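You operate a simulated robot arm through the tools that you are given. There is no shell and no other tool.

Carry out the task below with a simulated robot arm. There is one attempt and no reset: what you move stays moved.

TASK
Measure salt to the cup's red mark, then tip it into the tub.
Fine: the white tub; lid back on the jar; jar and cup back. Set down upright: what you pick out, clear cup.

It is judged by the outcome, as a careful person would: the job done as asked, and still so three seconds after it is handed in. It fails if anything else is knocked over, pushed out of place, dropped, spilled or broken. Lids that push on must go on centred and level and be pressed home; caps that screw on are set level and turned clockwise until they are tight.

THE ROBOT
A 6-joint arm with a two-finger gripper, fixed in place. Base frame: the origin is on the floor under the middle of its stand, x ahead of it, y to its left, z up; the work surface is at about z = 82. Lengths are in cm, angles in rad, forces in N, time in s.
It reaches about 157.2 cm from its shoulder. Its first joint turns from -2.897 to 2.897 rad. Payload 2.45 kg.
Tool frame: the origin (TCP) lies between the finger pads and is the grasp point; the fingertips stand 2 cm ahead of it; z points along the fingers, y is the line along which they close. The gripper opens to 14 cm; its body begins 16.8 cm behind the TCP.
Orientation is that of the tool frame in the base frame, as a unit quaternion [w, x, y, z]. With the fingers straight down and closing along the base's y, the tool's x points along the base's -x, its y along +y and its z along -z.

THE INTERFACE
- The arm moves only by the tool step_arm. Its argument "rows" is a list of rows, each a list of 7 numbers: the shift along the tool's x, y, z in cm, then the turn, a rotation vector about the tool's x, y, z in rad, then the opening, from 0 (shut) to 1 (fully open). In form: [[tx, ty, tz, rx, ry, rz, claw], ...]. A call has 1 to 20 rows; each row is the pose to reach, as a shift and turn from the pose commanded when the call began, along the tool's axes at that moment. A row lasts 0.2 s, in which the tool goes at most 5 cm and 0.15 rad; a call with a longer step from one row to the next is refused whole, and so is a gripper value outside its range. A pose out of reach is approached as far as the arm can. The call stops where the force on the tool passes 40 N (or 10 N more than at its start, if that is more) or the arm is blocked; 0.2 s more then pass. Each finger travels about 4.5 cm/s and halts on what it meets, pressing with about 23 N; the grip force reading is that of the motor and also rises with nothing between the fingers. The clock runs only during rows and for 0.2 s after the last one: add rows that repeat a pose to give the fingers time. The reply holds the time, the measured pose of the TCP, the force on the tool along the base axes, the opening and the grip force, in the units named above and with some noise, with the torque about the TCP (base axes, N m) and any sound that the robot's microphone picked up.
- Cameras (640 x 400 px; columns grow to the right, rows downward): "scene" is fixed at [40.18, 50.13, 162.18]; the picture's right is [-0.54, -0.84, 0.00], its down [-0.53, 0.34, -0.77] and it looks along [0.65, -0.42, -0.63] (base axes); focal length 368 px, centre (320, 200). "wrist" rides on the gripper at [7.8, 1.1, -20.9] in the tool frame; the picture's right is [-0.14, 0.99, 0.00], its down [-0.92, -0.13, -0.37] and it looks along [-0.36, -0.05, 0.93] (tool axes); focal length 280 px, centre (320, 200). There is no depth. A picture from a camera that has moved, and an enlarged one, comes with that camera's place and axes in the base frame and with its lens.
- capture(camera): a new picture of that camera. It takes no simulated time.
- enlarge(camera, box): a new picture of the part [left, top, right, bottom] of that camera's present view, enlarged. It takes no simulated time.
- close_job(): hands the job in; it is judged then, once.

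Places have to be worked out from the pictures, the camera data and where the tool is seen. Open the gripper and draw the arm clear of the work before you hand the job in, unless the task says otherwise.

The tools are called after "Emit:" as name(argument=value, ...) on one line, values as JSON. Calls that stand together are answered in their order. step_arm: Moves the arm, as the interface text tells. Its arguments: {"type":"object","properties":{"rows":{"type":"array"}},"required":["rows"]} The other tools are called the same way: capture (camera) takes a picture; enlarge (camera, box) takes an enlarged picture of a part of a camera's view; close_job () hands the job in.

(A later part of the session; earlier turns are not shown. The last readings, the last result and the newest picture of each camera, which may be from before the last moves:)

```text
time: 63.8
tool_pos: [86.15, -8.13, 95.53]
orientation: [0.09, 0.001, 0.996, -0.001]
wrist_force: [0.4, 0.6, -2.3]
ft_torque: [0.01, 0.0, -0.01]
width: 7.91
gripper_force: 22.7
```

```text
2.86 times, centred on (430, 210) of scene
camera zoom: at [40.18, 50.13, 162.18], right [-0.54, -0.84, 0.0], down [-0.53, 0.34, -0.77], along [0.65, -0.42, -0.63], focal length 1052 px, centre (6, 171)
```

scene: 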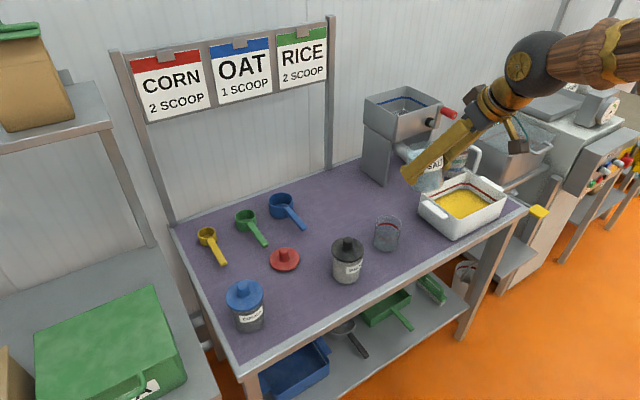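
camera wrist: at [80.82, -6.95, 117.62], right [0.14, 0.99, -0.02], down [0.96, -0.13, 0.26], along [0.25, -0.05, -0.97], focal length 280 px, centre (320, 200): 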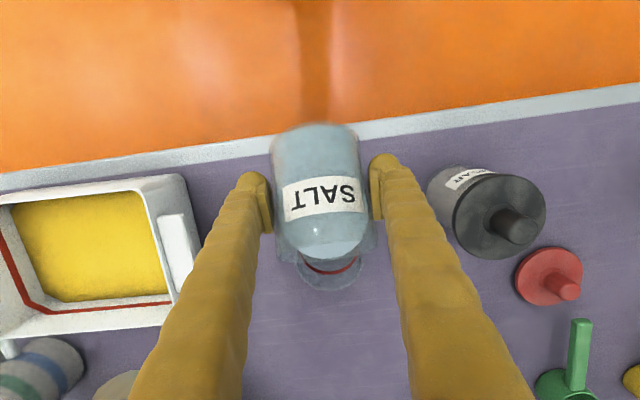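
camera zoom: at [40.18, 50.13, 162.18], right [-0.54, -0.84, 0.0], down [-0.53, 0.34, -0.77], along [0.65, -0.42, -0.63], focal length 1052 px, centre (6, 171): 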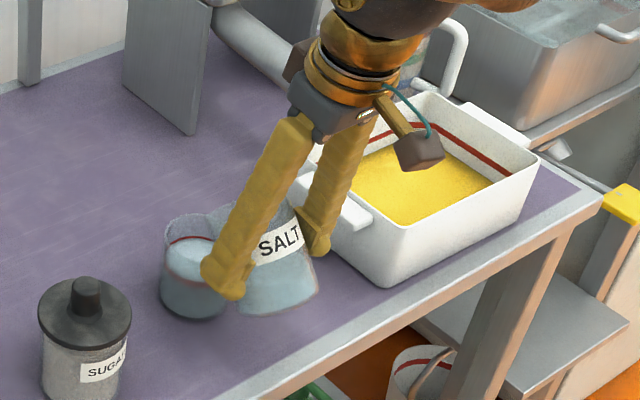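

The level is inside the red band and nothing is spilled. I'll raise the jar clear while bringing it more upright, back to z≈115.

Emit:
step_arm(rows=[[-0.3, 0, -2.2, 0, -0.03, 0, 0.4], [-0.7, 0, -5, 0, -0.08, 0, 0.4], [-1.2, 0, -8, 0, -0.14, 0, 0.4], [-1.6, 0, -11.2, 0, -0.2, 0, 0.4], [-2.1, 0, -14.4, 0, -0.26, 0, 0.4], [-2.5, 0, -17.2, 0, -0.31, 0, 0.4], [-2.83, 0, -19.5, 0, -0.352, 0, 0.4], [-2.83, 0, -19.5, 0, -0.352, 0, 0.4]])

Emit:
enlarge(camera="scene", box=[360, 200, 420, 260])

Emit:
capture(camera="wrist")

```text
time: 65.6
tool_pos: [85.27, -8.1, 115.33]
orientation: [0.263, 0.001, 0.965, 0.0]
wrist_force: [0.0, -0.1, -2.3]
ft_torque: [0.0, 0.04, -0.03]
width: 7.93
gripper_force: 23.1
```

```text
6.67 times, centred on (390, 230) of scene
camera zoom: at [40.18, 50.13, 162.18], right [-0.54, -0.84, 0.0], down [-0.53, 0.34, -0.77], along [0.65, -0.42, -0.63], focal length 2454 px, centre (-147, 0)
```

zoom: 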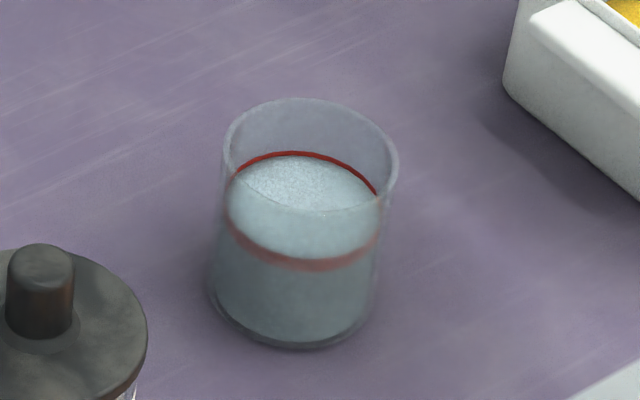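

```text
taken
camera wrist: at [68.04, -6.99, 129.33], right [0.12, 0.99, 0.07], down [0.61, -0.13, 0.78], along [0.79, -0.05, -0.62], focal length 280 px, centre (320, 200)
```

wrist: 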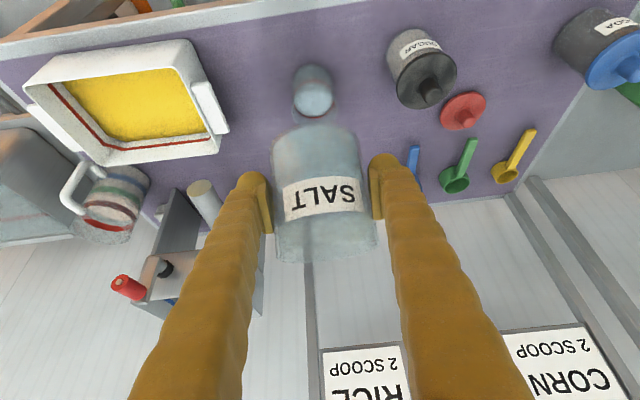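

No spill, and the cup hasn't moved. I'll check the level precisely at high zoom.

Emit:
enlarge(camera="scene", box=[378, 212, 402, 232])

```text
16.00 times, centred on (390, 222) of scene
camera zoom: at [40.18, 50.13, 162.18], right [-0.54, -0.84, 0.0], down [-0.53, 0.34, -0.77], along [0.65, -0.42, -0.63], focal length 5890 px, centre (-800, -152)
```

zoom: 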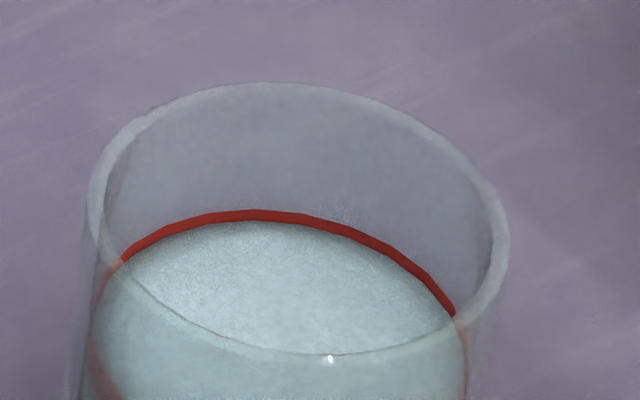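

The surface sits at about 60% of the band's height, so it's right on the mark. I'll carry the jar back to y≈21 at this height.

Emit:
step_arm(rows=[[0, 2.9, 0, 0, 0, 0, 0.4], [0, 5.8, 0, 0, 0, 0, 0.4], [0, 8.7, 0, 0, 0, 0, 0.4], [0, 11.6, 0, 0, 0, 0, 0.4], [0, 14.5, 0, 0, 0, 0, 0.4], [0, 17.4, 0, 0, 0, 0, 0.4], [0, 20.3, 0, 0, 0, 0, 0.4], [0, 23.2, 0, 0, 0, 0, 0.4], [0, 26.1, 0, 0, 0, 0, 0.4], [0, 29.15, 0, 0, 0, 0, 0.4], [0, 29.15, 0, 0, 0, 0, 0.4]])

```text
time: 68.0
tool_pos: [85.35, 21.02, 115.2]
orientation: [0.263, 0.001, 0.965, 0.0]
wrist_force: [-0.6, -0.6, -2.8]
ft_torque: [-0.03, -0.02, 0.0]
width: 7.92
gripper_force: 22.4
```

The pose is exact. I'll move over the jar's original spot (x≈91.7) at z≈105 and bring the jar upright.

Emit:
step_arm(rows=[[-0.1, 0.02, 3.0, 0, -0.08, 0, 0.4], [-0.22, 0.03, 6.0, 0, -0.16, 0, 0.4], [-0.33, 0.05, 9.0, 0, -0.24, 0, 0.4], [-0.44, 0.05, 11.87, 0, -0.3106, 0, 0.4], [-0.44, 0.05, 11.87, 0, -0.3106, 0, 0.4]])

Emit:
enlarge(camera="scene", box=[220, 170, 400, 310])

Emit:
capture(camera="wrist")

```text
time: 69.2
tool_pos: [91.81, 21.18, 105.17]
orientation: [0.409, 0.001, 0.913, -0.001]
wrist_force: [0.2, -1.1, -2.1]
ft_torque: [-0.02, 0.01, -0.04]
width: 7.92
gripper_force: 22.6
```

```text
2.86 times, centred on (310, 240) of scene
camera zoom: at [40.18, 50.13, 162.18], right [-0.54, -0.84, 0.0], down [-0.53, 0.34, -0.77], along [0.65, -0.42, -0.63], focal length 1052 px, centre (349, 86)
```

zoom: 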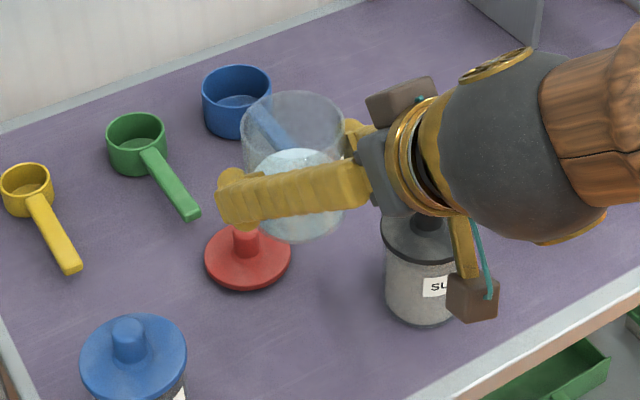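

```text
taken
camera wrist: at [71.05, 22.19, 113.24], right [0.09, 0.99, 0.1], down [0.34, -0.13, 0.93], along [0.94, -0.05, -0.35], focal length 280 px, centre (320, 200)
```

wrist: 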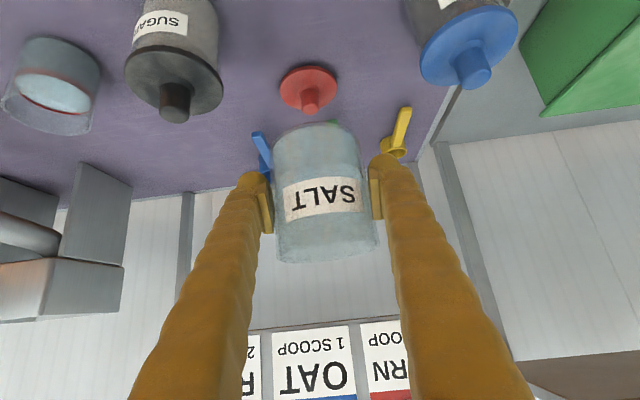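

The jar is upright above its original spot, and its place in the grip looks unchanged. I'll lower it straight down to about 1 cm above the table.

Emit:
step_arm(rows=[[2.6, -0.05, 2.3, 0, 0, 0, 0.4], [5.2, -0.1, 4.6, 0, 0, 0, 0.4], [7.8, -0.1, 6.9, 0, 0, 0, 0.4], [10.2, -0.1, 9.1, 0, 0, 0, 0.4], [11.8, -0.1, 10.5, 0, 0, 0, 0.4], [12.75, -0.1, 11.3, 0, 0, 0, 0.4], [12.75, -0.1, 11.3, 0, 0, 0, 0.4]])

Emit:
enlarge(camera="scene", box=[220, 210, 400, 330])

```text
time: 70.8
tool_pos: [91.73, 20.85, 88.06]
orientation: [0.409, 0.0, 0.912, 0.0]
wrist_force: [0.2, -0.8, -2.4]
ft_torque: [0.0, -0.01, 0.0]
width: 7.9
gripper_force: 23.1
```

```text
3.33 times, centred on (310, 270) of scene
camera zoom: at [40.18, 50.13, 162.18], right [-0.54, -0.84, 0.0], down [-0.53, 0.34, -0.77], along [0.65, -0.42, -0.63], focal length 1227 px, centre (353, -33)
```

zoom: 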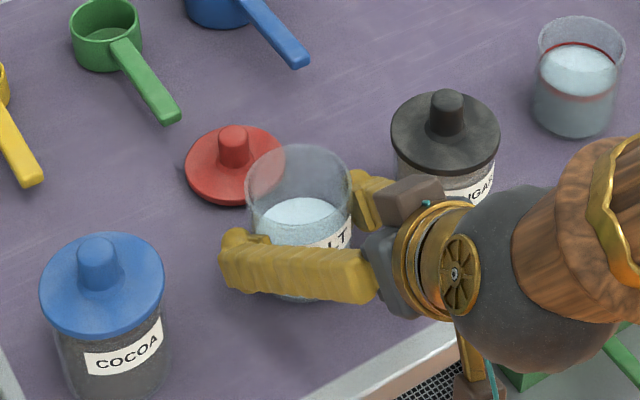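

About 1 cm remains. I'll lower in small steps with a slight +0.15 cm y correction until I feel the table.

Emit:
step_arm(rows=[[0.22, 0.15, 0.2, 0, 0, 0, 0.4], [0.45, 0.15, 0.4, 0, 0, 0, 0.4], [0.64, 0.15, 0.56, 0, 0, 0, 0.4]])

```text
time: 71.6
tool_pos: [91.68, 21.18, 87.29]
orientation: [0.409, 0.001, 0.913, -0.001]
wrist_force: [0.2, -0.1, -3.1]
ft_torque: [-0.02, 0.03, 0.0]
width: 7.93
gripper_force: 23.1
```

Emit:
step_arm(rows=[[0.1, 0, 0.09, 0, 0, 0, 0.4], [0.2, 0, 0.18, 0, 0, 0, 0.4], [0.27, 0, 0.24, 0, 0, 0, 0.4]])

```text
time: 72.4
tool_pos: [91.74, 21.15, 87.16]
orientation: [0.41, 0.0, 0.912, 0.0]
wrist_force: [0.9, 1.1, 13.2]
ft_torque: [0.62, -0.05, 0.0]
width: 7.91
gripper_force: 23.4
```

Contact at 13 N, so the jar is on the table. I'll ease up slightly and open the fingers to release it.

Emit:
step_arm(rows=[[-0.1, 0, -0.09, 0, 0, 0, 0.4], [-0.1, 0, -0.09, 0, 0, 0, 0.5], [-0.1, 0, -0.09, 0, 0, 0, 0.6], [-0.1, 0, -0.09, 0, 0, 0, 0.66], [-0.1, 0, -0.09, 0, 0, 0, 0.66], [-0.1, 0, -0.09, 0, 0, 0, 0.66]])

Emit:
enlarge(camera="scene", box=[220, 210, 400, 330])

Emit:
capture(camera="wrist")

```text
time: 73.8
tool_pos: [91.71, 21.23, 87.09]
orientation: [0.409, 0.0, 0.912, 0.0]
wrist_force: [0.3, -0.1, 0.4]
ft_torque: [-0.01, 0.0, -0.01]
width: 9.25
gripper_force: 0.0
```

```text
3.33 times, centred on (310, 270) of scene
camera zoom: at [40.18, 50.13, 162.18], right [-0.54, -0.84, 0.0], down [-0.53, 0.34, -0.77], along [0.65, -0.42, -0.63], focal length 1227 px, centre (353, -33)
```

zoom: 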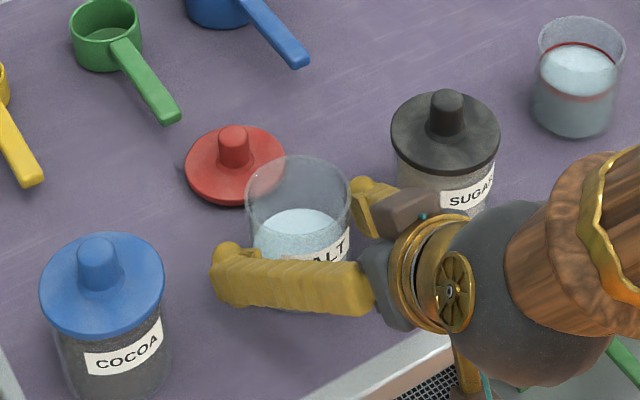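

```text
taken
camera wrist: at [71.02, 22.26, 95.23], right [0.09, 0.99, 0.1], down [0.34, -0.13, 0.93], along [0.94, -0.05, -0.35], focal length 280 px, centre (320, 200)
```

wrist: 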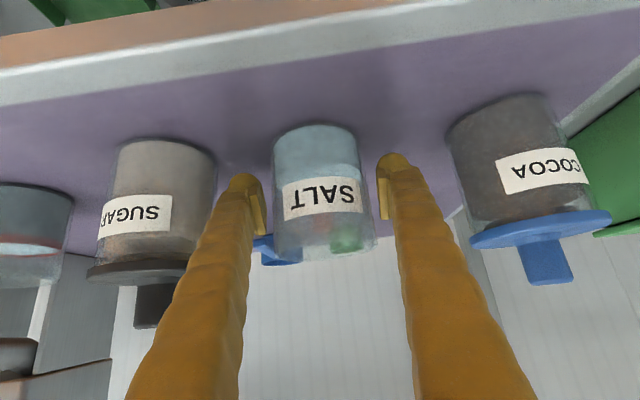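

The jar stands upright on its spot. I'll rise straight up, clear of it.

Emit:
step_arm(rows=[[-1.5, 0, -1.33, 0, 0, 0, 0.66], [-3.7, 0, -3.3, 0, 0, 0, 0.66], [-6.7, 0, -6.0, 0, 0, 0, 0.66], [-9.7, 0, -8.7, 0, 0, 0, 0.66], [-12.7, 0, -11.3, 0, 0, 0, 0.66], [-15.7, 0, -14, 0, 0, 0, 0.66], [-18, 0, -16, 0, 0, 0, 0.66], [-18, 0, -16, 0, 0, 0, 0.66]])

Emit:
enlarge(camera="scene", box=[220, 200, 440, 340])

```text
time: 75.6
tool_pos: [91.76, 21.2, 111.34]
orientation: [0.41, 0.0, 0.912, 0.001]
wrist_force: [0.9, 0.0, 0.2]
ft_torque: [-0.01, 0.0, 0.02]
width: 9.23
gripper_force: 0.1
```

```text
2.86 times, centred on (330, 270) of scene
camera zoom: at [40.18, 50.13, 162.18], right [-0.54, -0.84, 0.0], down [-0.53, 0.34, -0.77], along [0.65, -0.42, -0.63], focal length 1052 px, centre (291, 0)
```

zoom: 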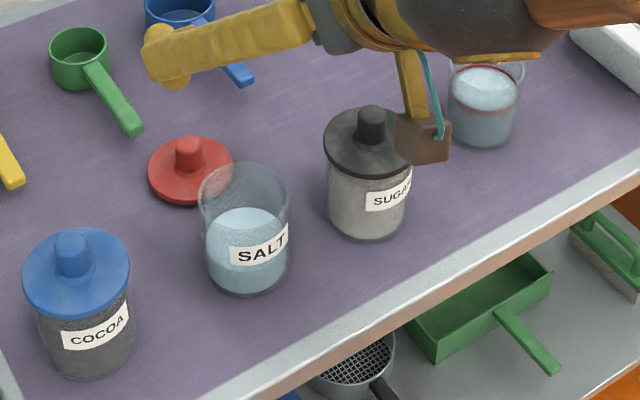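

The jar and cup look good. I'll pitch the gripper to straight down and move over the parked lid at (104.4, 20.45), opening set for the knob.

Emit:
step_arm(rows=[[-1.4, -0.1, 1.57, 0, 0.141, 0, 0.6], [-2.8, -0.2, 3.14, 0, 0.282, 0, 0.55], [-4.2, -0.35, 4.71, 0, 0.423, 0, 0.5], [-5.6, -0.5, 6.28, 0, 0.564, 0, 0.45], [-7.0, -0.6, 7.85, 0, 0.705, 0, 0.45], [-8.37, -0.75, 9.42, 0, 0.845, 0, 0.45], [-8.37, -0.75, 9.42, 0, 0.845, 0, 0.45], [-8.37, -0.75, 9.42, 0, 0.845, 0, 0.45]])

Emit:
capture(camera="wrist")

```text
time: 77.4
tool_pos: [104.32, 20.42, 111.28]
orientation: [-0.002, 0.001, 1.0, 0.0]
wrist_force: [-0.4, -0.2, -0.8]
ft_torque: [0.01, 0.04, -0.03]
width: 6.28
gripper_force: 0.0
```

```text
taken
camera wrist: at [96.69, 21.51, 132.3], right [0.14, 0.99, 0.0], down [0.92, -0.13, 0.37], along [0.36, -0.05, -0.93], focal length 280 px, centre (320, 200)
```

wrist: 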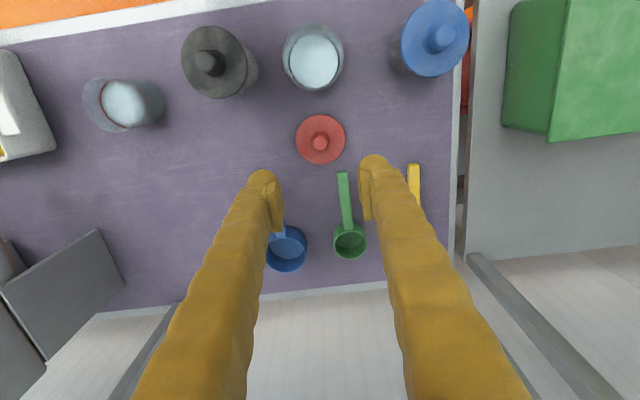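

The tool is straight down over the lid. I'll descend to the same height at which I released it (TCP z≈87.4) and close on the knob.

Emit:
step_arm(rows=[[0, 0, 4.5, 0, 0, 0, 0.45], [0, 0, 9, 0, 0, 0, 0.45], [0, 0, 13.5, 0, 0, 0, 0.45], [0, 0, 17.5, 0, 0, 0, 0.45], [0, 0, 20.5, 0, 0, 0, 0.45], [0, 0, 22.5, 0, 0, 0, 0.45], [0, 0, 23.8, 0, 0, 0, 0.45], [0, 0, 23.8, 0, 0, 0, 0.45]])

Emit:
step_arm(rows=[[0, 0, 0, 0, 0, 0, 0.3], [0, 0, 0, 0, 0, 0, 0.2], [0, 0, 0, 0, 0, 0, 0.1], [0, 0, 0, 0, 0, 0, 0.1], [0, 0, 0, 0, 0, 0, 0.1]])

Emit:
enlarge(camera="scene", box=[240, 200, 340, 280])

```text
time: 79.2
tool_pos: [104.1, 20.42, 87.39]
orientation: [-0.002, 0.0, 1.0, 0.0]
wrist_force: [0.4, 0.0, 0.8]
ft_torque: [0.0, -0.02, -0.02]
width: 6.28
gripper_force: 0.0
```

```text
time: 80.4
tool_pos: [104.36, 20.47, 87.42]
orientation: [-0.001, 0.0, 1.0, 0.0]
wrist_force: [0.2, 0.3, -0.6]
ft_torque: [-0.01, -0.01, 0.0]
width: 2.38
gripper_force: 23.1
```

```text
5.00 times, centred on (290, 240) of scene
camera zoom: at [40.18, 50.13, 162.18], right [-0.54, -0.84, 0.0], down [-0.53, 0.34, -0.77], along [0.65, -0.42, -0.63], focal length 1841 px, centre (470, 0)
```

zoom: 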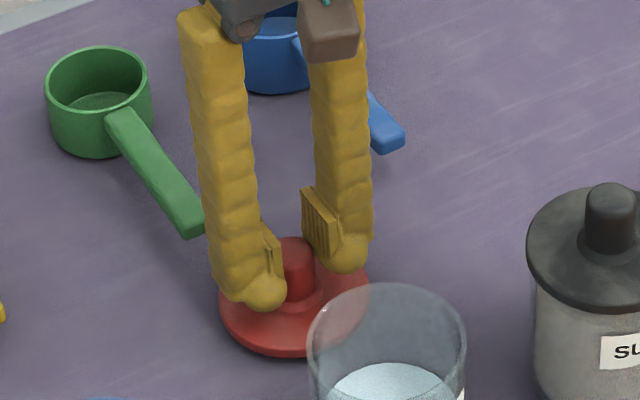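

The knob is gripped. Before placing the lid I want the jar's present position precisely, so I'll compare it with the earlier picture taken with the same zoom box.

Emit:
enlarge(camera="scene", box=[240, 200, 440, 325])

Emit:
enlarge(camera="scene", box=[280, 250, 330, 310])

Emit:
capture(camera="wrist")

```text
3.20 times, centred on (340, 262) of scene
camera zoom: at [40.18, 50.13, 162.18], right [-0.54, -0.84, 0.0], down [-0.53, 0.34, -0.77], along [0.65, -0.42, -0.63], focal length 1178 px, centre (256, 0)
```

zoom: 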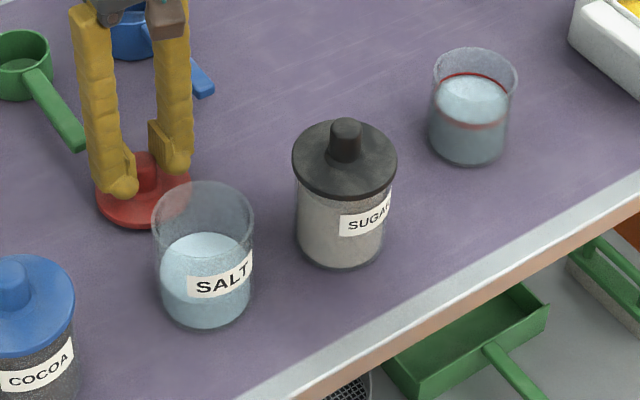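

```text
6.67 times, centred on (305, 280) of scene
camera zoom: at [40.18, 50.13, 162.18], right [-0.54, -0.84, 0.0], down [-0.53, 0.34, -0.77], along [0.65, -0.42, -0.63], focal length 2454 px, centre (420, -333)
```

zoom: 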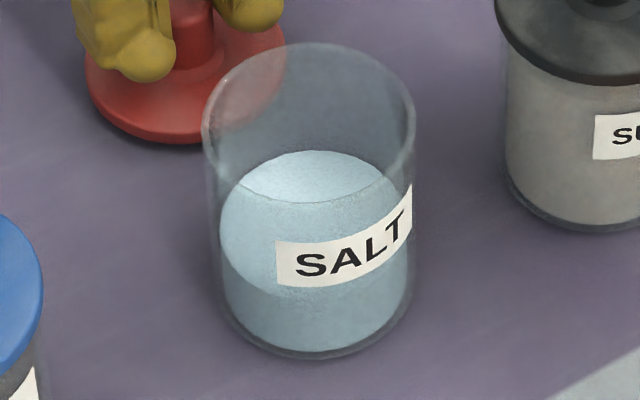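

```text
taken
camera wrist: at [96.58, 21.45, 108.39], right [0.14, 0.99, 0.0], down [0.92, -0.13, 0.37], along [0.36, -0.05, -0.93], focal length 280 px, centre (320, 200)
```

wrist: 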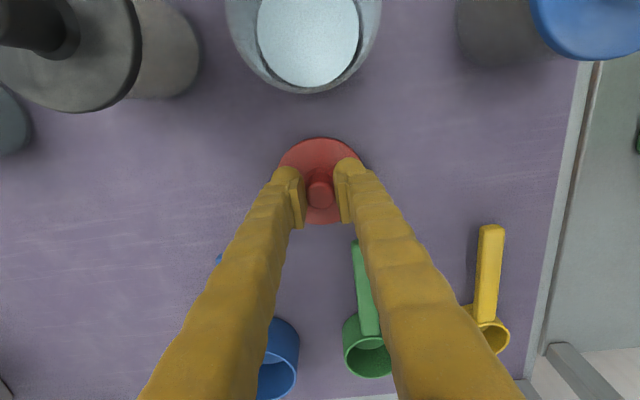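

The jar now stands about 0.65 cm further in +x than originally, having shifted slightly in the grip, so the lid must go to about (92.4, 21.2). I'll lift the lid and carry it above the jar.

Emit:
step_arm(rows=[[0, 0, -2, 0, 0, 0, 0.1], [0, 0, -5, 0, 0, 0, 0.1], [0, 0, -9, 0, 0, 0, 0.1], [0, 0, -13, 0, 0, 0, 0.1], [0, 0, -17, 0, 0, 0, 0.1], [3, 0.2, -18, 0, 0, 0, 0.1], [6.5, 0.4, -18, 0, 0, 0, 0.1], [10, 0.6, -18, 0, 0, 0, 0.1], [11.83, 0.74, -18, 0, 0, 0, 0.1], [11.83, 0.74, -18, 0, 0, 0, 0.1], [11.83, 0.74, -16, 0, 0, 0, 0.1], [11.83, 0.74, -14, 0, 0, 0, 0.1], [11.83, 0.74, -12.2, 0, 0, 0, 0.1], [11.83, 0.74, -12.2, 0, 0, 0, 0.1]])

Emit:
enlarge(camera="scene", box=[260, 220, 350, 310])

Emit:
enlarge(camera="wrist", box=[240, 90, 400, 210])

```text
time: 83.4
tool_pos: [92.62, 21.23, 99.69]
orientation: [-0.001, 0.001, 1.0, 0.0]
wrist_force: [0.5, 0.5, 0.6]
ft_torque: [0.0, 0.02, 0.04]
width: 2.38
gripper_force: 23.1
```

```text
4.44 times, centred on (305, 265) of scene
camera zoom: at [40.18, 50.13, 162.18], right [-0.54, -0.84, 0.0], down [-0.53, 0.34, -0.77], along [0.65, -0.42, -0.63], focal length 1636 px, centre (387, -89)
```

zoom: 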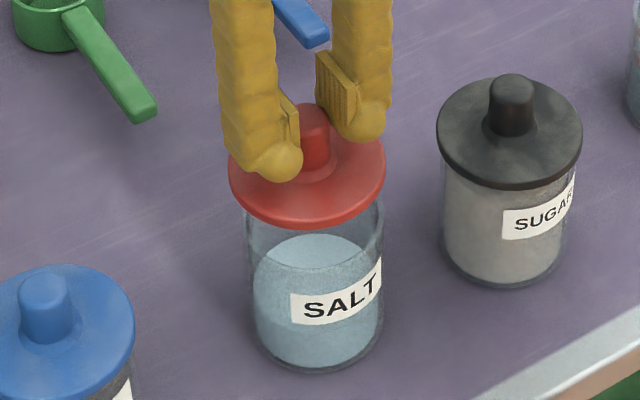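

```text
3.33 times, centred on (320, 150) of wrist
camera zoom: at [84.88, 22.25, 120.62], right [0.14, 0.99, 0.0], down [0.92, -0.13, 0.37], along [0.36, -0.05, -0.93], focal length 935 px, centre (320, 367)
```

zoom: 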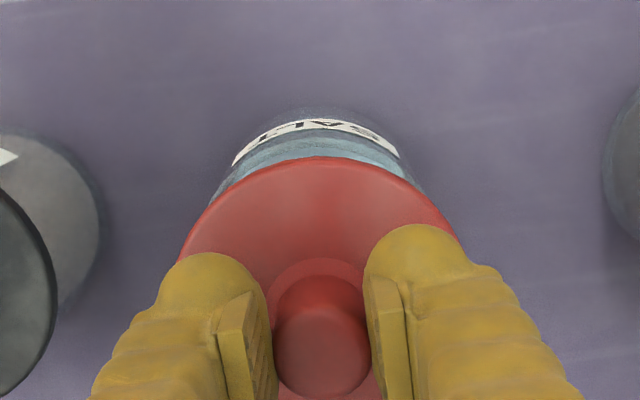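

The lid is held about 3.7 cm above its seated height. I'll check centring at higher zoom before lowering.

Emit:
enlarge(camera="scene", box=[282, 240, 332, 310])

Emit:
capture(camera="wrist")

```text
5.71 times, centred on (307, 275) of scene
camera zoom: at [40.18, 50.13, 162.18], right [-0.54, -0.84, 0.0], down [-0.53, 0.34, -0.77], along [0.65, -0.42, -0.63], focal length 2104 px, centre (394, -229)
```

zoom: 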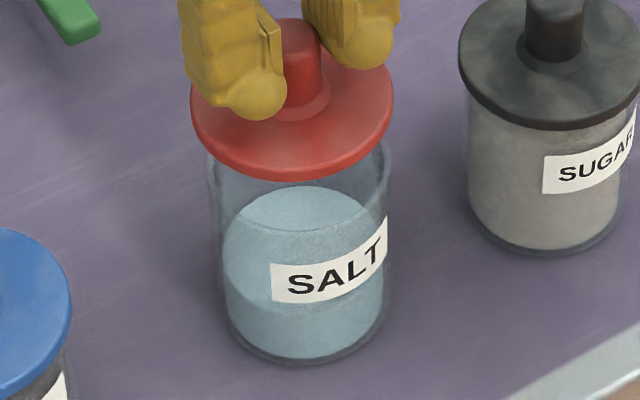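

```text
taken
camera wrist: at [84.88, 22.25, 120.62], right [0.14, 0.99, 0.0], down [0.92, -0.13, 0.37], along [0.36, -0.05, -0.93], focal length 280 px, centre (320, 200)
```

wrist: 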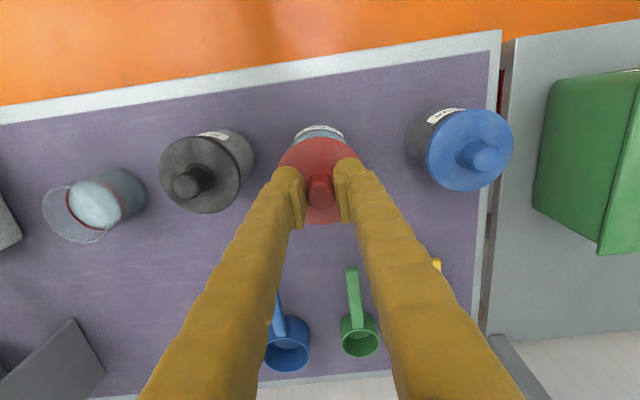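

I'll get a still closer look at the edges of the lid and jar to measure the centring.

Emit:
enlarge(camera="scene", box=[285, 248, 329, 276])

Emit:
enlarge(camera="scene", box=[285, 276, 329, 304])

Emit:
enlarge(camera="scene", box=[325, 230, 369, 286])

```text
14.29 times, centred on (307, 262) of scene
camera zoom: at [40.18, 50.13, 162.18], right [-0.54, -0.84, 0.0], down [-0.53, 0.34, -0.77], along [0.65, -0.42, -0.63], focal length 5259 px, centre (506, -686)
```

zoom: 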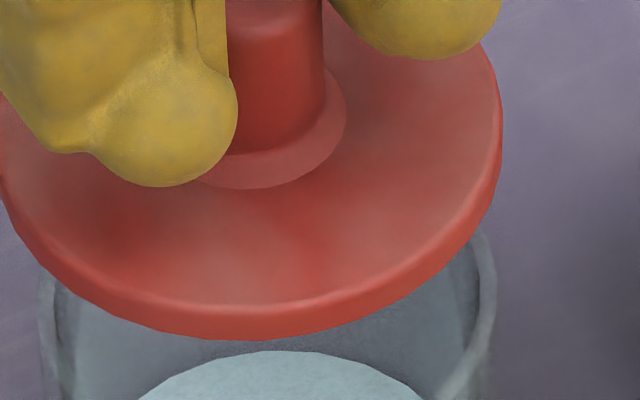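

```text
14.29 times, centred on (307, 290) of scene
camera zoom: at [40.18, 50.13, 162.18], right [-0.54, -0.84, 0.0], down [-0.53, 0.34, -0.77], along [0.65, -0.42, -0.63], focal length 5259 px, centre (506, -1086)
```

zoom: 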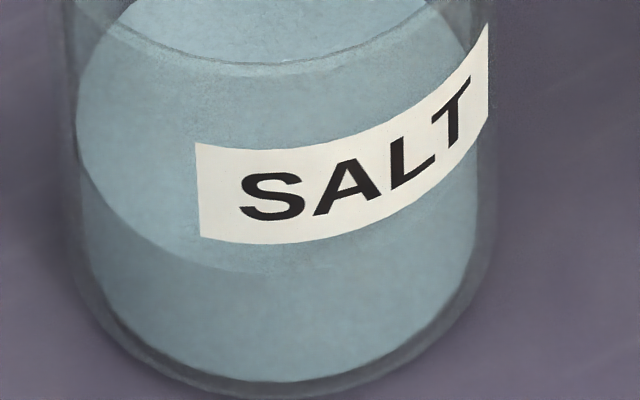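

```text
7.14 times, centred on (347, 258) of scene
camera zoom: at [40.18, 50.13, 162.18], right [-0.54, -0.84, 0.0], down [-0.53, 0.34, -0.77], along [0.65, -0.42, -0.63], focal length 2630 px, centre (127, -214)
```

zoom: 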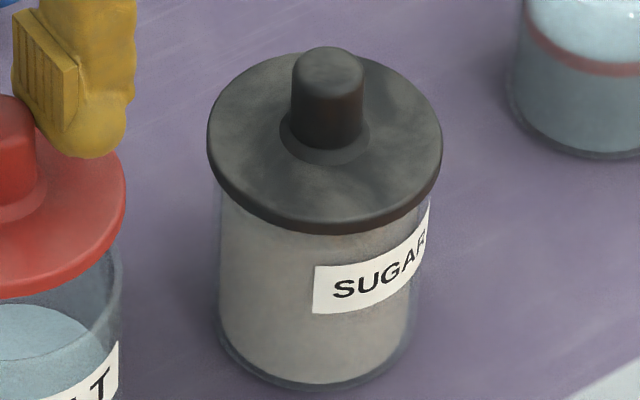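

The scene view suggests the lid is about 0.19 cm off toward image-left. I'll check the wrist view to separate the x and y parts.

Emit:
enlarge(camera="wrist", box=[270, 110, 366, 170])

Emit:
enlarge(camera="scene", box=[283, 240, 331, 270])

```text
6.67 times, centred on (318, 140) of wrist
camera zoom: at [84.88, 22.25, 120.62], right [0.14, 0.99, 0.0], down [0.92, -0.13, 0.37], along [0.36, -0.05, -0.93], focal length 1869 px, centre (333, 600)
```

zoom: 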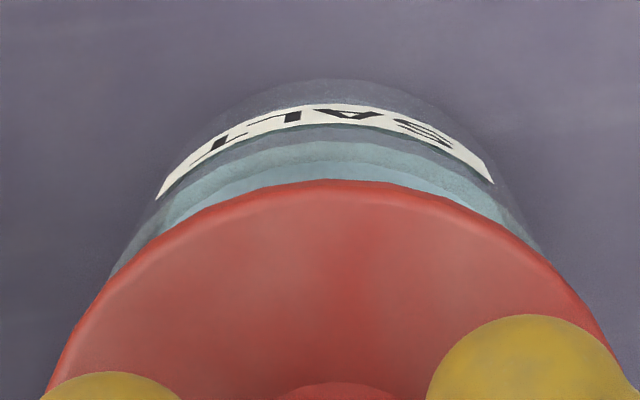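

```text
13.33 times, centred on (307, 255) of scene
camera zoom: at [40.18, 50.13, 162.18], right [-0.54, -0.84, 0.0], down [-0.53, 0.34, -0.77], along [0.65, -0.42, -0.63], focal length 4909 px, centre (493, -533)
```

zoom: 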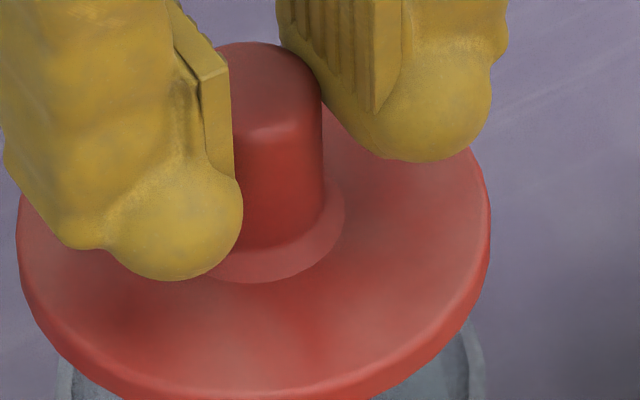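

Combining both views, the lid is off by about +0.17 in x and +0.1 in y. I'll correct that and lower until just before seating.

Emit:
step_arm(rows=[[0.17, -0.1, 0, 0, 0, 0, 0.1], [0.17, -0.1, 0.8, 0, 0, 0, 0.1], [0.17, -0.1, 1.4, 0, 0, 0, 0.1], [0.17, -0.1, 1.8, 0, 0, 0, 0.1], [0.17, -0.1, 1.8, 0, 0, 0, 0.1]])

Emit:
enlarge(camera="scene", box=[283, 248, 331, 278])

Emit:
enlarge(camera="wrist", box=[270, 110, 366, 170])

```text
time: 84.6
tool_pos: [92.47, 21.06, 97.78]
orientation: [-0.001, 0.0, 1.0, 0.0]
wrist_force: [0.6, 0.2, -0.7]
ft_torque: [0.0, -0.02, 0.01]
width: 2.39
gripper_force: 23.0
```

```text
13.33 times, centred on (307, 263) of scene
camera zoom: at [40.18, 50.13, 162.18], right [-0.54, -0.84, 0.0], down [-0.53, 0.34, -0.77], along [0.65, -0.42, -0.63], focal length 4909 px, centre (493, -640)
```

zoom: 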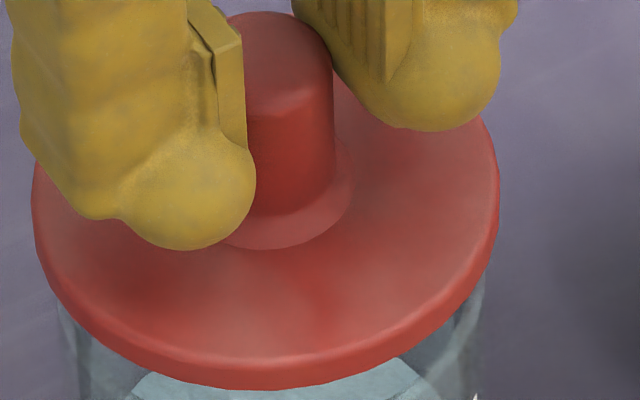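

```text
6.67 times, centred on (318, 140) of wrist
camera zoom: at [84.74, 22.15, 118.73], right [0.14, 0.99, 0.0], down [0.92, -0.13, 0.37], along [0.36, -0.05, -0.93], focal length 1869 px, centre (333, 600)
```

zoom: 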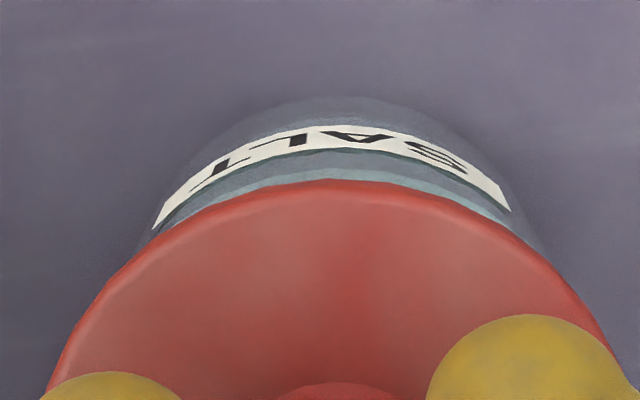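

The scene view now shows the lid and rim centres within 0.05 cm. I'll lower slowly to engage the lid.

Emit:
step_arm(rows=[[0, 0, 0.25, 0, 0, 0, 0.1], [0, 0, 0.5, 0, 0, 0, 0.1], [0, 0, 0.75, 0, 0, 0, 0.1], [0, 0, 1.0, 0, 0, 0, 0.1]])

Emit:
enlarge(camera="scene", box=[270, 235, 344, 310])

```text
time: 85.6
tool_pos: [92.42, 21.2, 96.91]
orientation: [0.0, 0.001, 1.0, 0.001]
wrist_force: [0.6, -0.2, 0.9]
ft_torque: [-0.02, 0.01, 0.01]
width: 2.36
gripper_force: 22.6
```

```text
5.33 times, centred on (307, 272) of scene
camera zoom: at [40.18, 50.13, 162.18], right [-0.54, -0.84, 0.0], down [-0.53, 0.34, -0.77], along [0.65, -0.42, -0.63], focal length 1964 px, centre (389, -187)
```

zoom: 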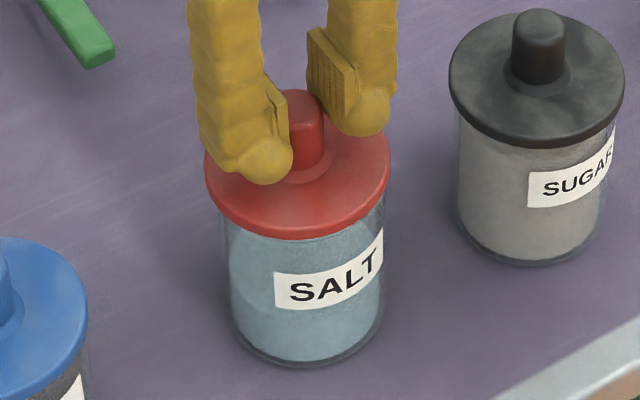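

No contact force yet at z≈96.8, so I'll continue down and press it home.

Emit:
step_arm(rows=[[0, 0, 0.2, 0, 0, 0, 0.1], [0, 0, 0.4, 0, 0, 0, 0.1], [0, 0, 0.6, 0, 0, 0, 0.1], [0, 0, 0.8, 0, 0, 0, 0.1]])

```text
time: 86.6
tool_pos: [92.38, 21.16, 96.11]
orientation: [0.0, 0.001, 1.0, 0.0]
wrist_force: [-5.5, 2.9, 20.8]
ft_torque: [-0.02, 0.03, 0.08]
width: 2.36
gripper_force: 22.6
heard: snap
```

A snap sounded at z≈96.1, matching the original seated height. I'll press very slightly more to be sure, then look.

Emit:
step_arm(rows=[[0, 0, 0.08, 0, 0, 0, 0.1], [0, 0, 0.08, 0, 0, 0, 0.1]])

Emit:
enlarge(camera="scene", box=[270, 235, 344, 310])

```text
time: 87.2
tool_pos: [92.35, 21.14, 96.03]
orientation: [-0.001, 0.001, 1.0, 0.0]
wrist_force: [-3.2, 2.8, 28.8]
ft_torque: [0.06, -0.11, 0.1]
width: 2.38
gripper_force: 23.5
```

```text
5.33 times, centred on (307, 272) of scene
camera zoom: at [40.18, 50.13, 162.18], right [-0.54, -0.84, 0.0], down [-0.53, 0.34, -0.77], along [0.65, -0.42, -0.63], focal length 1964 px, centre (389, -187)
```

zoom: 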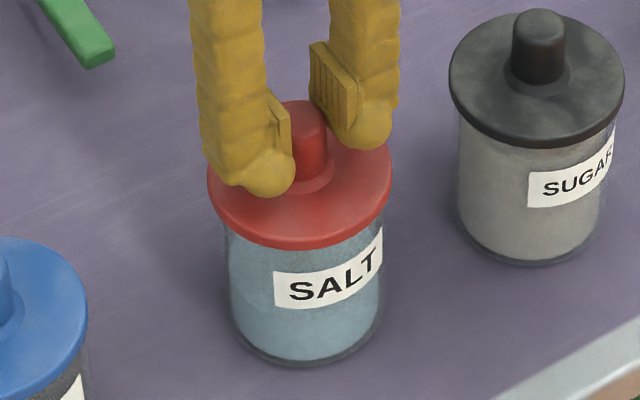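

The lid sits level and fully down. I'll relieve the press, open the fingers, and rise.

Emit:
step_arm(rows=[[0, 0, -0.2, 0, 0, 0, 0.1], [0, 0, -0.2, 0, 0, 0, 0.2], [0, 0, -0.2, 0, 0, 0, 0.3], [0, 0, -0.2, 0, 0, 0, 0.4], [0, 0, -0.2, 0, 0, 0, 0.45], [0, 0, -0.2, 0, 0, 0, 0.45], [0, 0, -2, 0, 0, 0, 0.45], [0, 0, -5, 0, 0, 0, 0.45], [0, 0, -9, 0, 0, 0, 0.45], [0, 0, -13, 0, 0, 0, 0.45], [0, 0, -17, 0, 0, 0, 0.45], [0, 0, -20, 0, 0, 0, 0.45], [0, 0, -20, 0, 0, 0, 0.45]])

Emit:
enlarge(camera="scene", box=[220, 210, 420, 335])

Emit:
capture(camera="wrist")

```text
time: 90.0
tool_pos: [92.43, 21.0, 116.08]
orientation: [-0.001, 0.001, 1.0, 0.0]
wrist_force: [0.3, -0.4, -0.6]
ft_torque: [0.0, 0.02, 0.02]
width: 6.29
gripper_force: 0.0
```

```text
3.20 times, centred on (320, 272) of scene
camera zoom: at [40.18, 50.13, 162.18], right [-0.54, -0.84, 0.0], down [-0.53, 0.34, -0.77], along [0.65, -0.42, -0.63], focal length 1178 px, centre (320, -32)
```

zoom: 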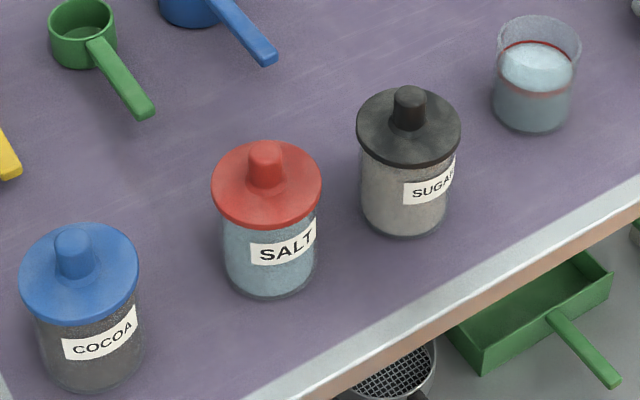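

```text
taken
camera wrist: at [84.79, 22.1, 137.04], right [0.14, 0.99, 0.0], down [0.92, -0.13, 0.37], along [0.36, -0.05, -0.93], focal length 280 px, centre (320, 200)
```

wrist: 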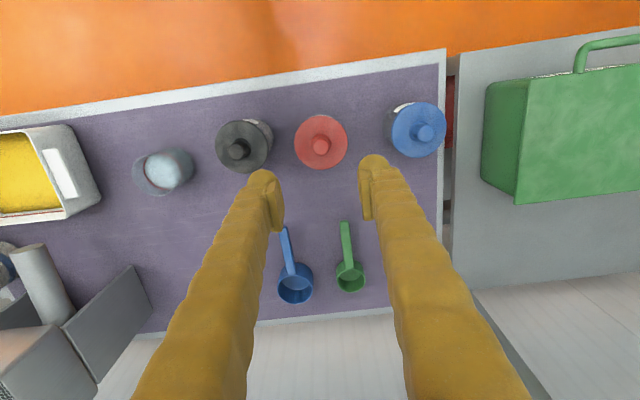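

The lid is back on and the jar stands upright among its neighbours. Next is the cup: I'll move above it, tool down at z≈116, and then yaw the gripper so that its heading is toward +y.

Emit:
step_arm(rows=[[0, -3.5, 0, 0, 0, 0, 0.5], [0, -7, 0, 0, 0, 0, 0.55], [0, -10.5, 0, 0, 0, 0, 0.6], [0, -14, 0, 0, 0, 0, 0.65], [0, -17.5, 0, 0, 0, 0, 0.65], [-0.4, -21, 0, 0, 0, 0, 0.65], [-0.8, -24.5, 0, 0, 0, 0, 0.65], [-1.2, -27, 0, 0, 0, 0, 0.65], [-1.6, -29.1, 0, 0, 0, 0, 0.65], [-1.6, -29.1, 0, 0, 0, 0, 0.65]])

Emit:
step_arm(rows=[[0, 0, 0, 0, 0, -0.1428, 0.65], [0, 0, 0, 0, 0, -0.2856, 0.65], [0, 0, 0, 0, 0, -0.4284, 0.65], [0, 0, 0, 0, 0, -0.5712, 0.65], [0, 0, 0, 0, 0, -0.714, 0.65], [0, 0, 0, 0, 0, -0.8568, 0.65], [0, 0, 0, 0, 0, -0.9996, 0.65], [0, 0, 0, 0, 0, -1.1424, 0.65], [0, 0, 0, 0, 0, -1.2852, 0.65], [0, 0, 0, 0, 0, -1.428, 0.65], [0, 0, 0, 0, 0, -1.5708, 0.65], [0, 0, 0, 0, 0, -1.5708, 0.65]])

Emit:
capture(camera="wrist")

Emit:
capture(camera="scene")

```text
time: 92.2
tool_pos: [93.92, -8.01, 115.85]
orientation: [-0.001, 0.002, 1.0, -0.001]
wrist_force: [-0.6, 0.1, 0.0]
ft_torque: [0.02, 0.02, -0.02]
width: 9.08
gripper_force: 0.0
```

```text
time: 94.8
tool_pos: [93.89, -7.94, 115.97]
orientation: [-0.001, -0.707, 0.707, 0.0]
wrist_force: [-0.5, -0.2, -0.8]
ft_torque: [0.0, -0.04, 0.02]
width: 9.1
gripper_force: 0.1
```

```text
taken
camera wrist: at [92.93, -15.87, 136.86], right [-0.99, 0.14, 0.0], down [0.13, 0.92, 0.37], along [0.05, 0.36, -0.93], focal length 280 px, centre (320, 200)
```

wrist: 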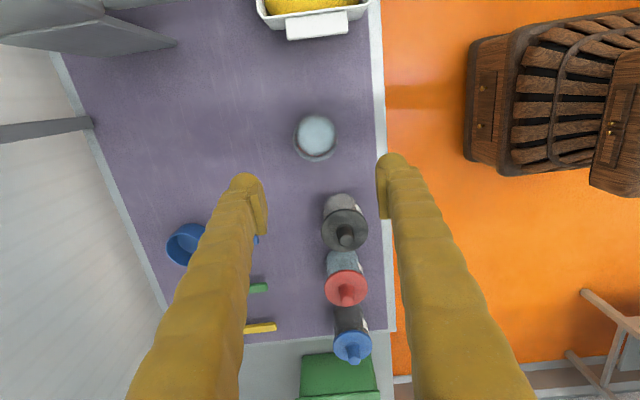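

```text
taken
```

scene: 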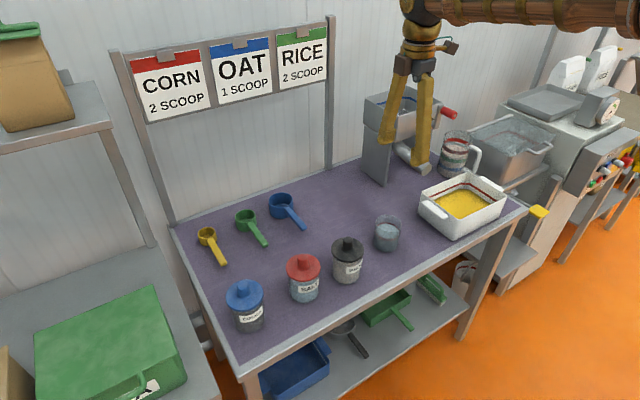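

The yaw worked without any limit flag. I'll pitch to about 55° below horizontal, heading +y, and look at the cup.

Emit:
step_arm(rows=[[0, 0, 0, 0, -0.125, 0, 0.65], [0, 0, 0, 0, -0.25, 0, 0.65], [0, 0, 0, 0, -0.375, 0, 0.65], [0, 0, 0, 0, -0.5, 0, 0.65], [0, 0, 0, 0, -0.611, 0, 0.65], [0, 0, 0, 0, -0.611, 0, 0.65]])

Emit:
capture(camera="wrist")

Emit:
capture(camera="scene")

```text
time: 96.2
tool_pos: [94.03, -8.1, 115.97]
orientation: [0.213, -0.674, 0.675, 0.213]
wrist_force: [-0.1, 0.8, -1.2]
ft_torque: [-0.01, 0.0, 0.03]
width: 9.09
gripper_force: 0.1
```

```text
taken
camera wrist: at [92.94, -26.47, 128.6], right [-0.99, 0.11, 0.08], down [0.13, 0.54, 0.83], along [0.05, 0.83, -0.55], focal length 280 px, centre (320, 200)
```

wrist: 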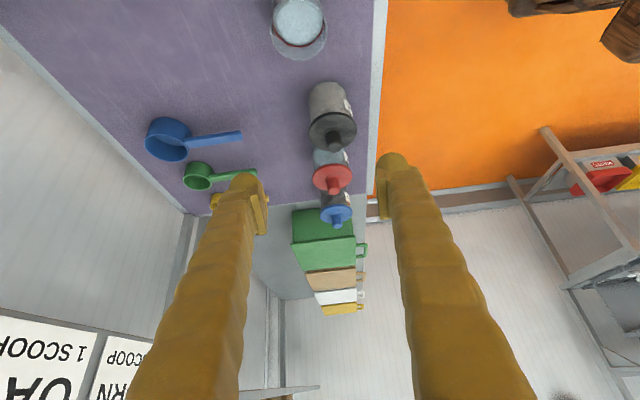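

```text
taken
```

scene: 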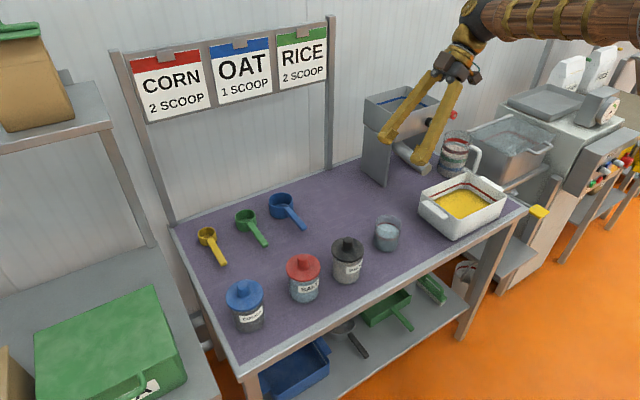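

The pose is exact. I'll lower to z≈97, still above the rim, and check the alignment over the cup.

Emit:
step_arm(rows=[[2.2, 0, 3.1, 0, 0, 0, 0.65], [4.4, 0, 6.2, 0, 0, 0, 0.65], [6.6, 0, 9.3, 0, 0, 0, 0.65], [8.8, 0, 12.4, 0, 0, 0, 0.65], [10.93, 0, 15.54, 0, 0, 0, 0.65], [10.93, 0, 15.54, 0, 0, 0, 0.65]])

Emit:
capture(camera="wrist")

Emit:
enlarge(camera="scene", box=[330, 160, 490, 270])

```text
time: 97.6
tool_pos: [93.99, -7.92, 97.14]
orientation: [0.213, -0.673, 0.675, 0.214]
wrist_force: [-0.3, 0.1, 0.4]
ft_torque: [0.03, -0.01, 0.03]
width: 9.11
gripper_force: 0.0
```

```text
taken
camera wrist: at [93.05, -26.32, 109.75], right [-0.99, 0.11, 0.08], down [0.13, 0.54, 0.83], along [0.05, 0.83, -0.55], focal length 280 px, centre (320, 200)
```

wrist: 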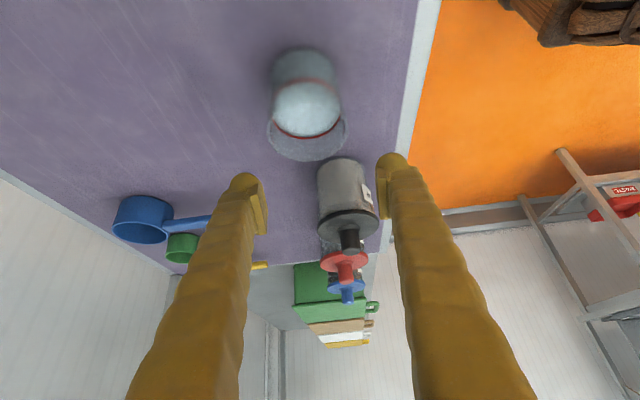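

```text
3.64 times, centred on (410, 215) of scene
camera zoom: at [40.18, 50.13, 162.18], right [-0.54, -0.84, 0.0], down [-0.53, 0.34, -0.77], along [0.65, -0.42, -0.63], focal length 1339 px, centre (-7, 146)
```

zoom: 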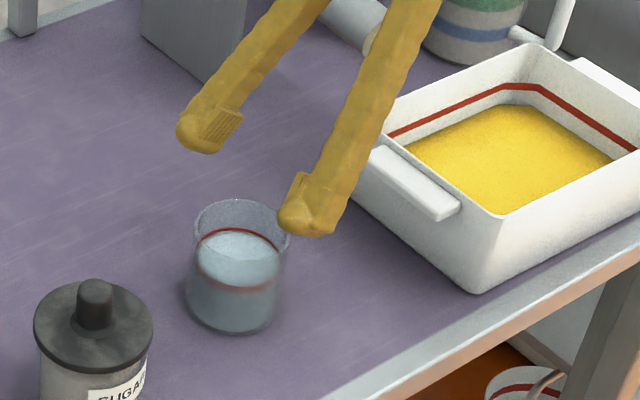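

The wrist view suggests the cup is at x≈94.7, to one side of the finger midline. I'll enlarge to confirm before descending.

Emit:
enlarge(camera="wrist", box=[230, 30, 410, 250])

```text
1.82 times, centred on (320, 140) of wrist
camera zoom: at [93.05, -26.32, 109.75], right [-0.99, 0.11, 0.08], down [0.13, 0.54, 0.83], along [0.05, 0.83, -0.55], focal length 510 px, centre (320, 309)
```

zoom: 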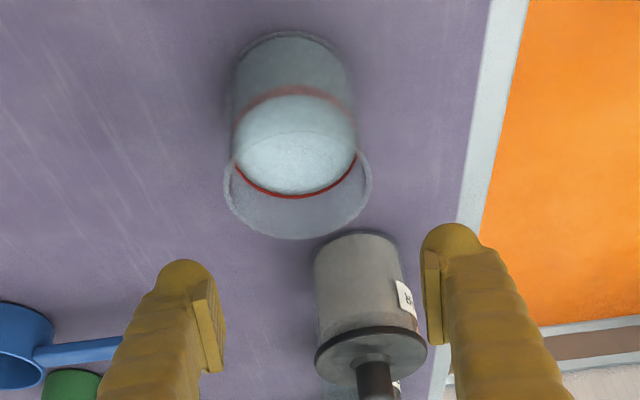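

The cup is at about x=94.5, y=-8.2. I'll shift 0.5 cm in +x and lower so the fingers straddle the cup at mid-height.

Emit:
step_arm(rows=[[0.3, -0.3, 0.4, 0, 0, 0, 0.67], [1.5, -0.5, 2.0, 0, 0, 0, 0.67], [3.0, -0.5, 4.1, 0, 0, 0, 0.67], [4.5, -0.5, 6.2, 0, 0, 0, 0.67], [5.6, -0.5, 7.8, 0, 0, 0, 0.67], [6.39, -0.5, 8.83, 0, 0, 0, 0.67], [6.39, -0.5, 8.83, 0, 0, 0, 0.67]])

Emit:
capture(camera="wrist")

Emit:
enlarge(camera="scene", box=[330, 160, 490, 270])

```text
time: 99.2
tool_pos: [94.44, -8.24, 86.09]
orientation: [0.212, -0.673, 0.675, 0.213]
wrist_force: [-0.1, 0.2, 0.2]
ft_torque: [0.01, 0.0, 0.0]
width: 9.37
gripper_force: 0.0
```

```text
taken
camera wrist: at [93.38, -26.62, 98.75], right [-0.99, 0.11, 0.08], down [0.13, 0.54, 0.83], along [0.05, 0.83, -0.55], focal length 280 px, centre (320, 200)
```

wrist: 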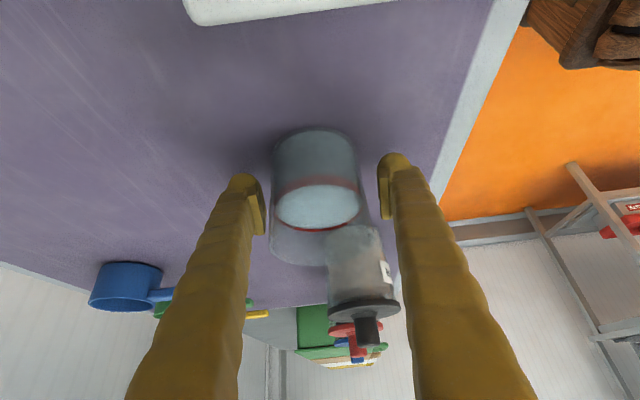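

```text
3.64 times, centred on (410, 215) of scene
camera zoom: at [40.18, 50.13, 162.18], right [-0.54, -0.84, 0.0], down [-0.53, 0.34, -0.77], along [0.65, -0.42, -0.63], focal length 1339 px, centre (-7, 146)
```

zoom: 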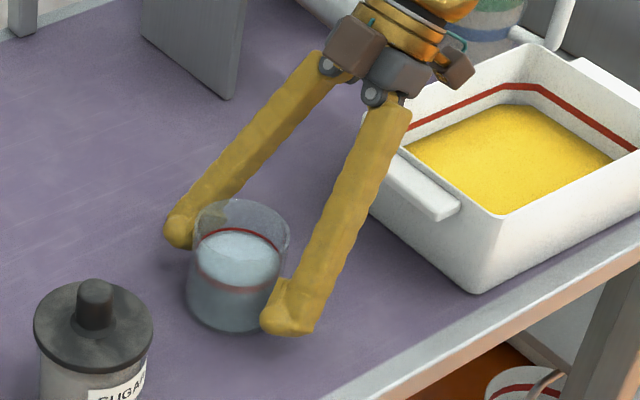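

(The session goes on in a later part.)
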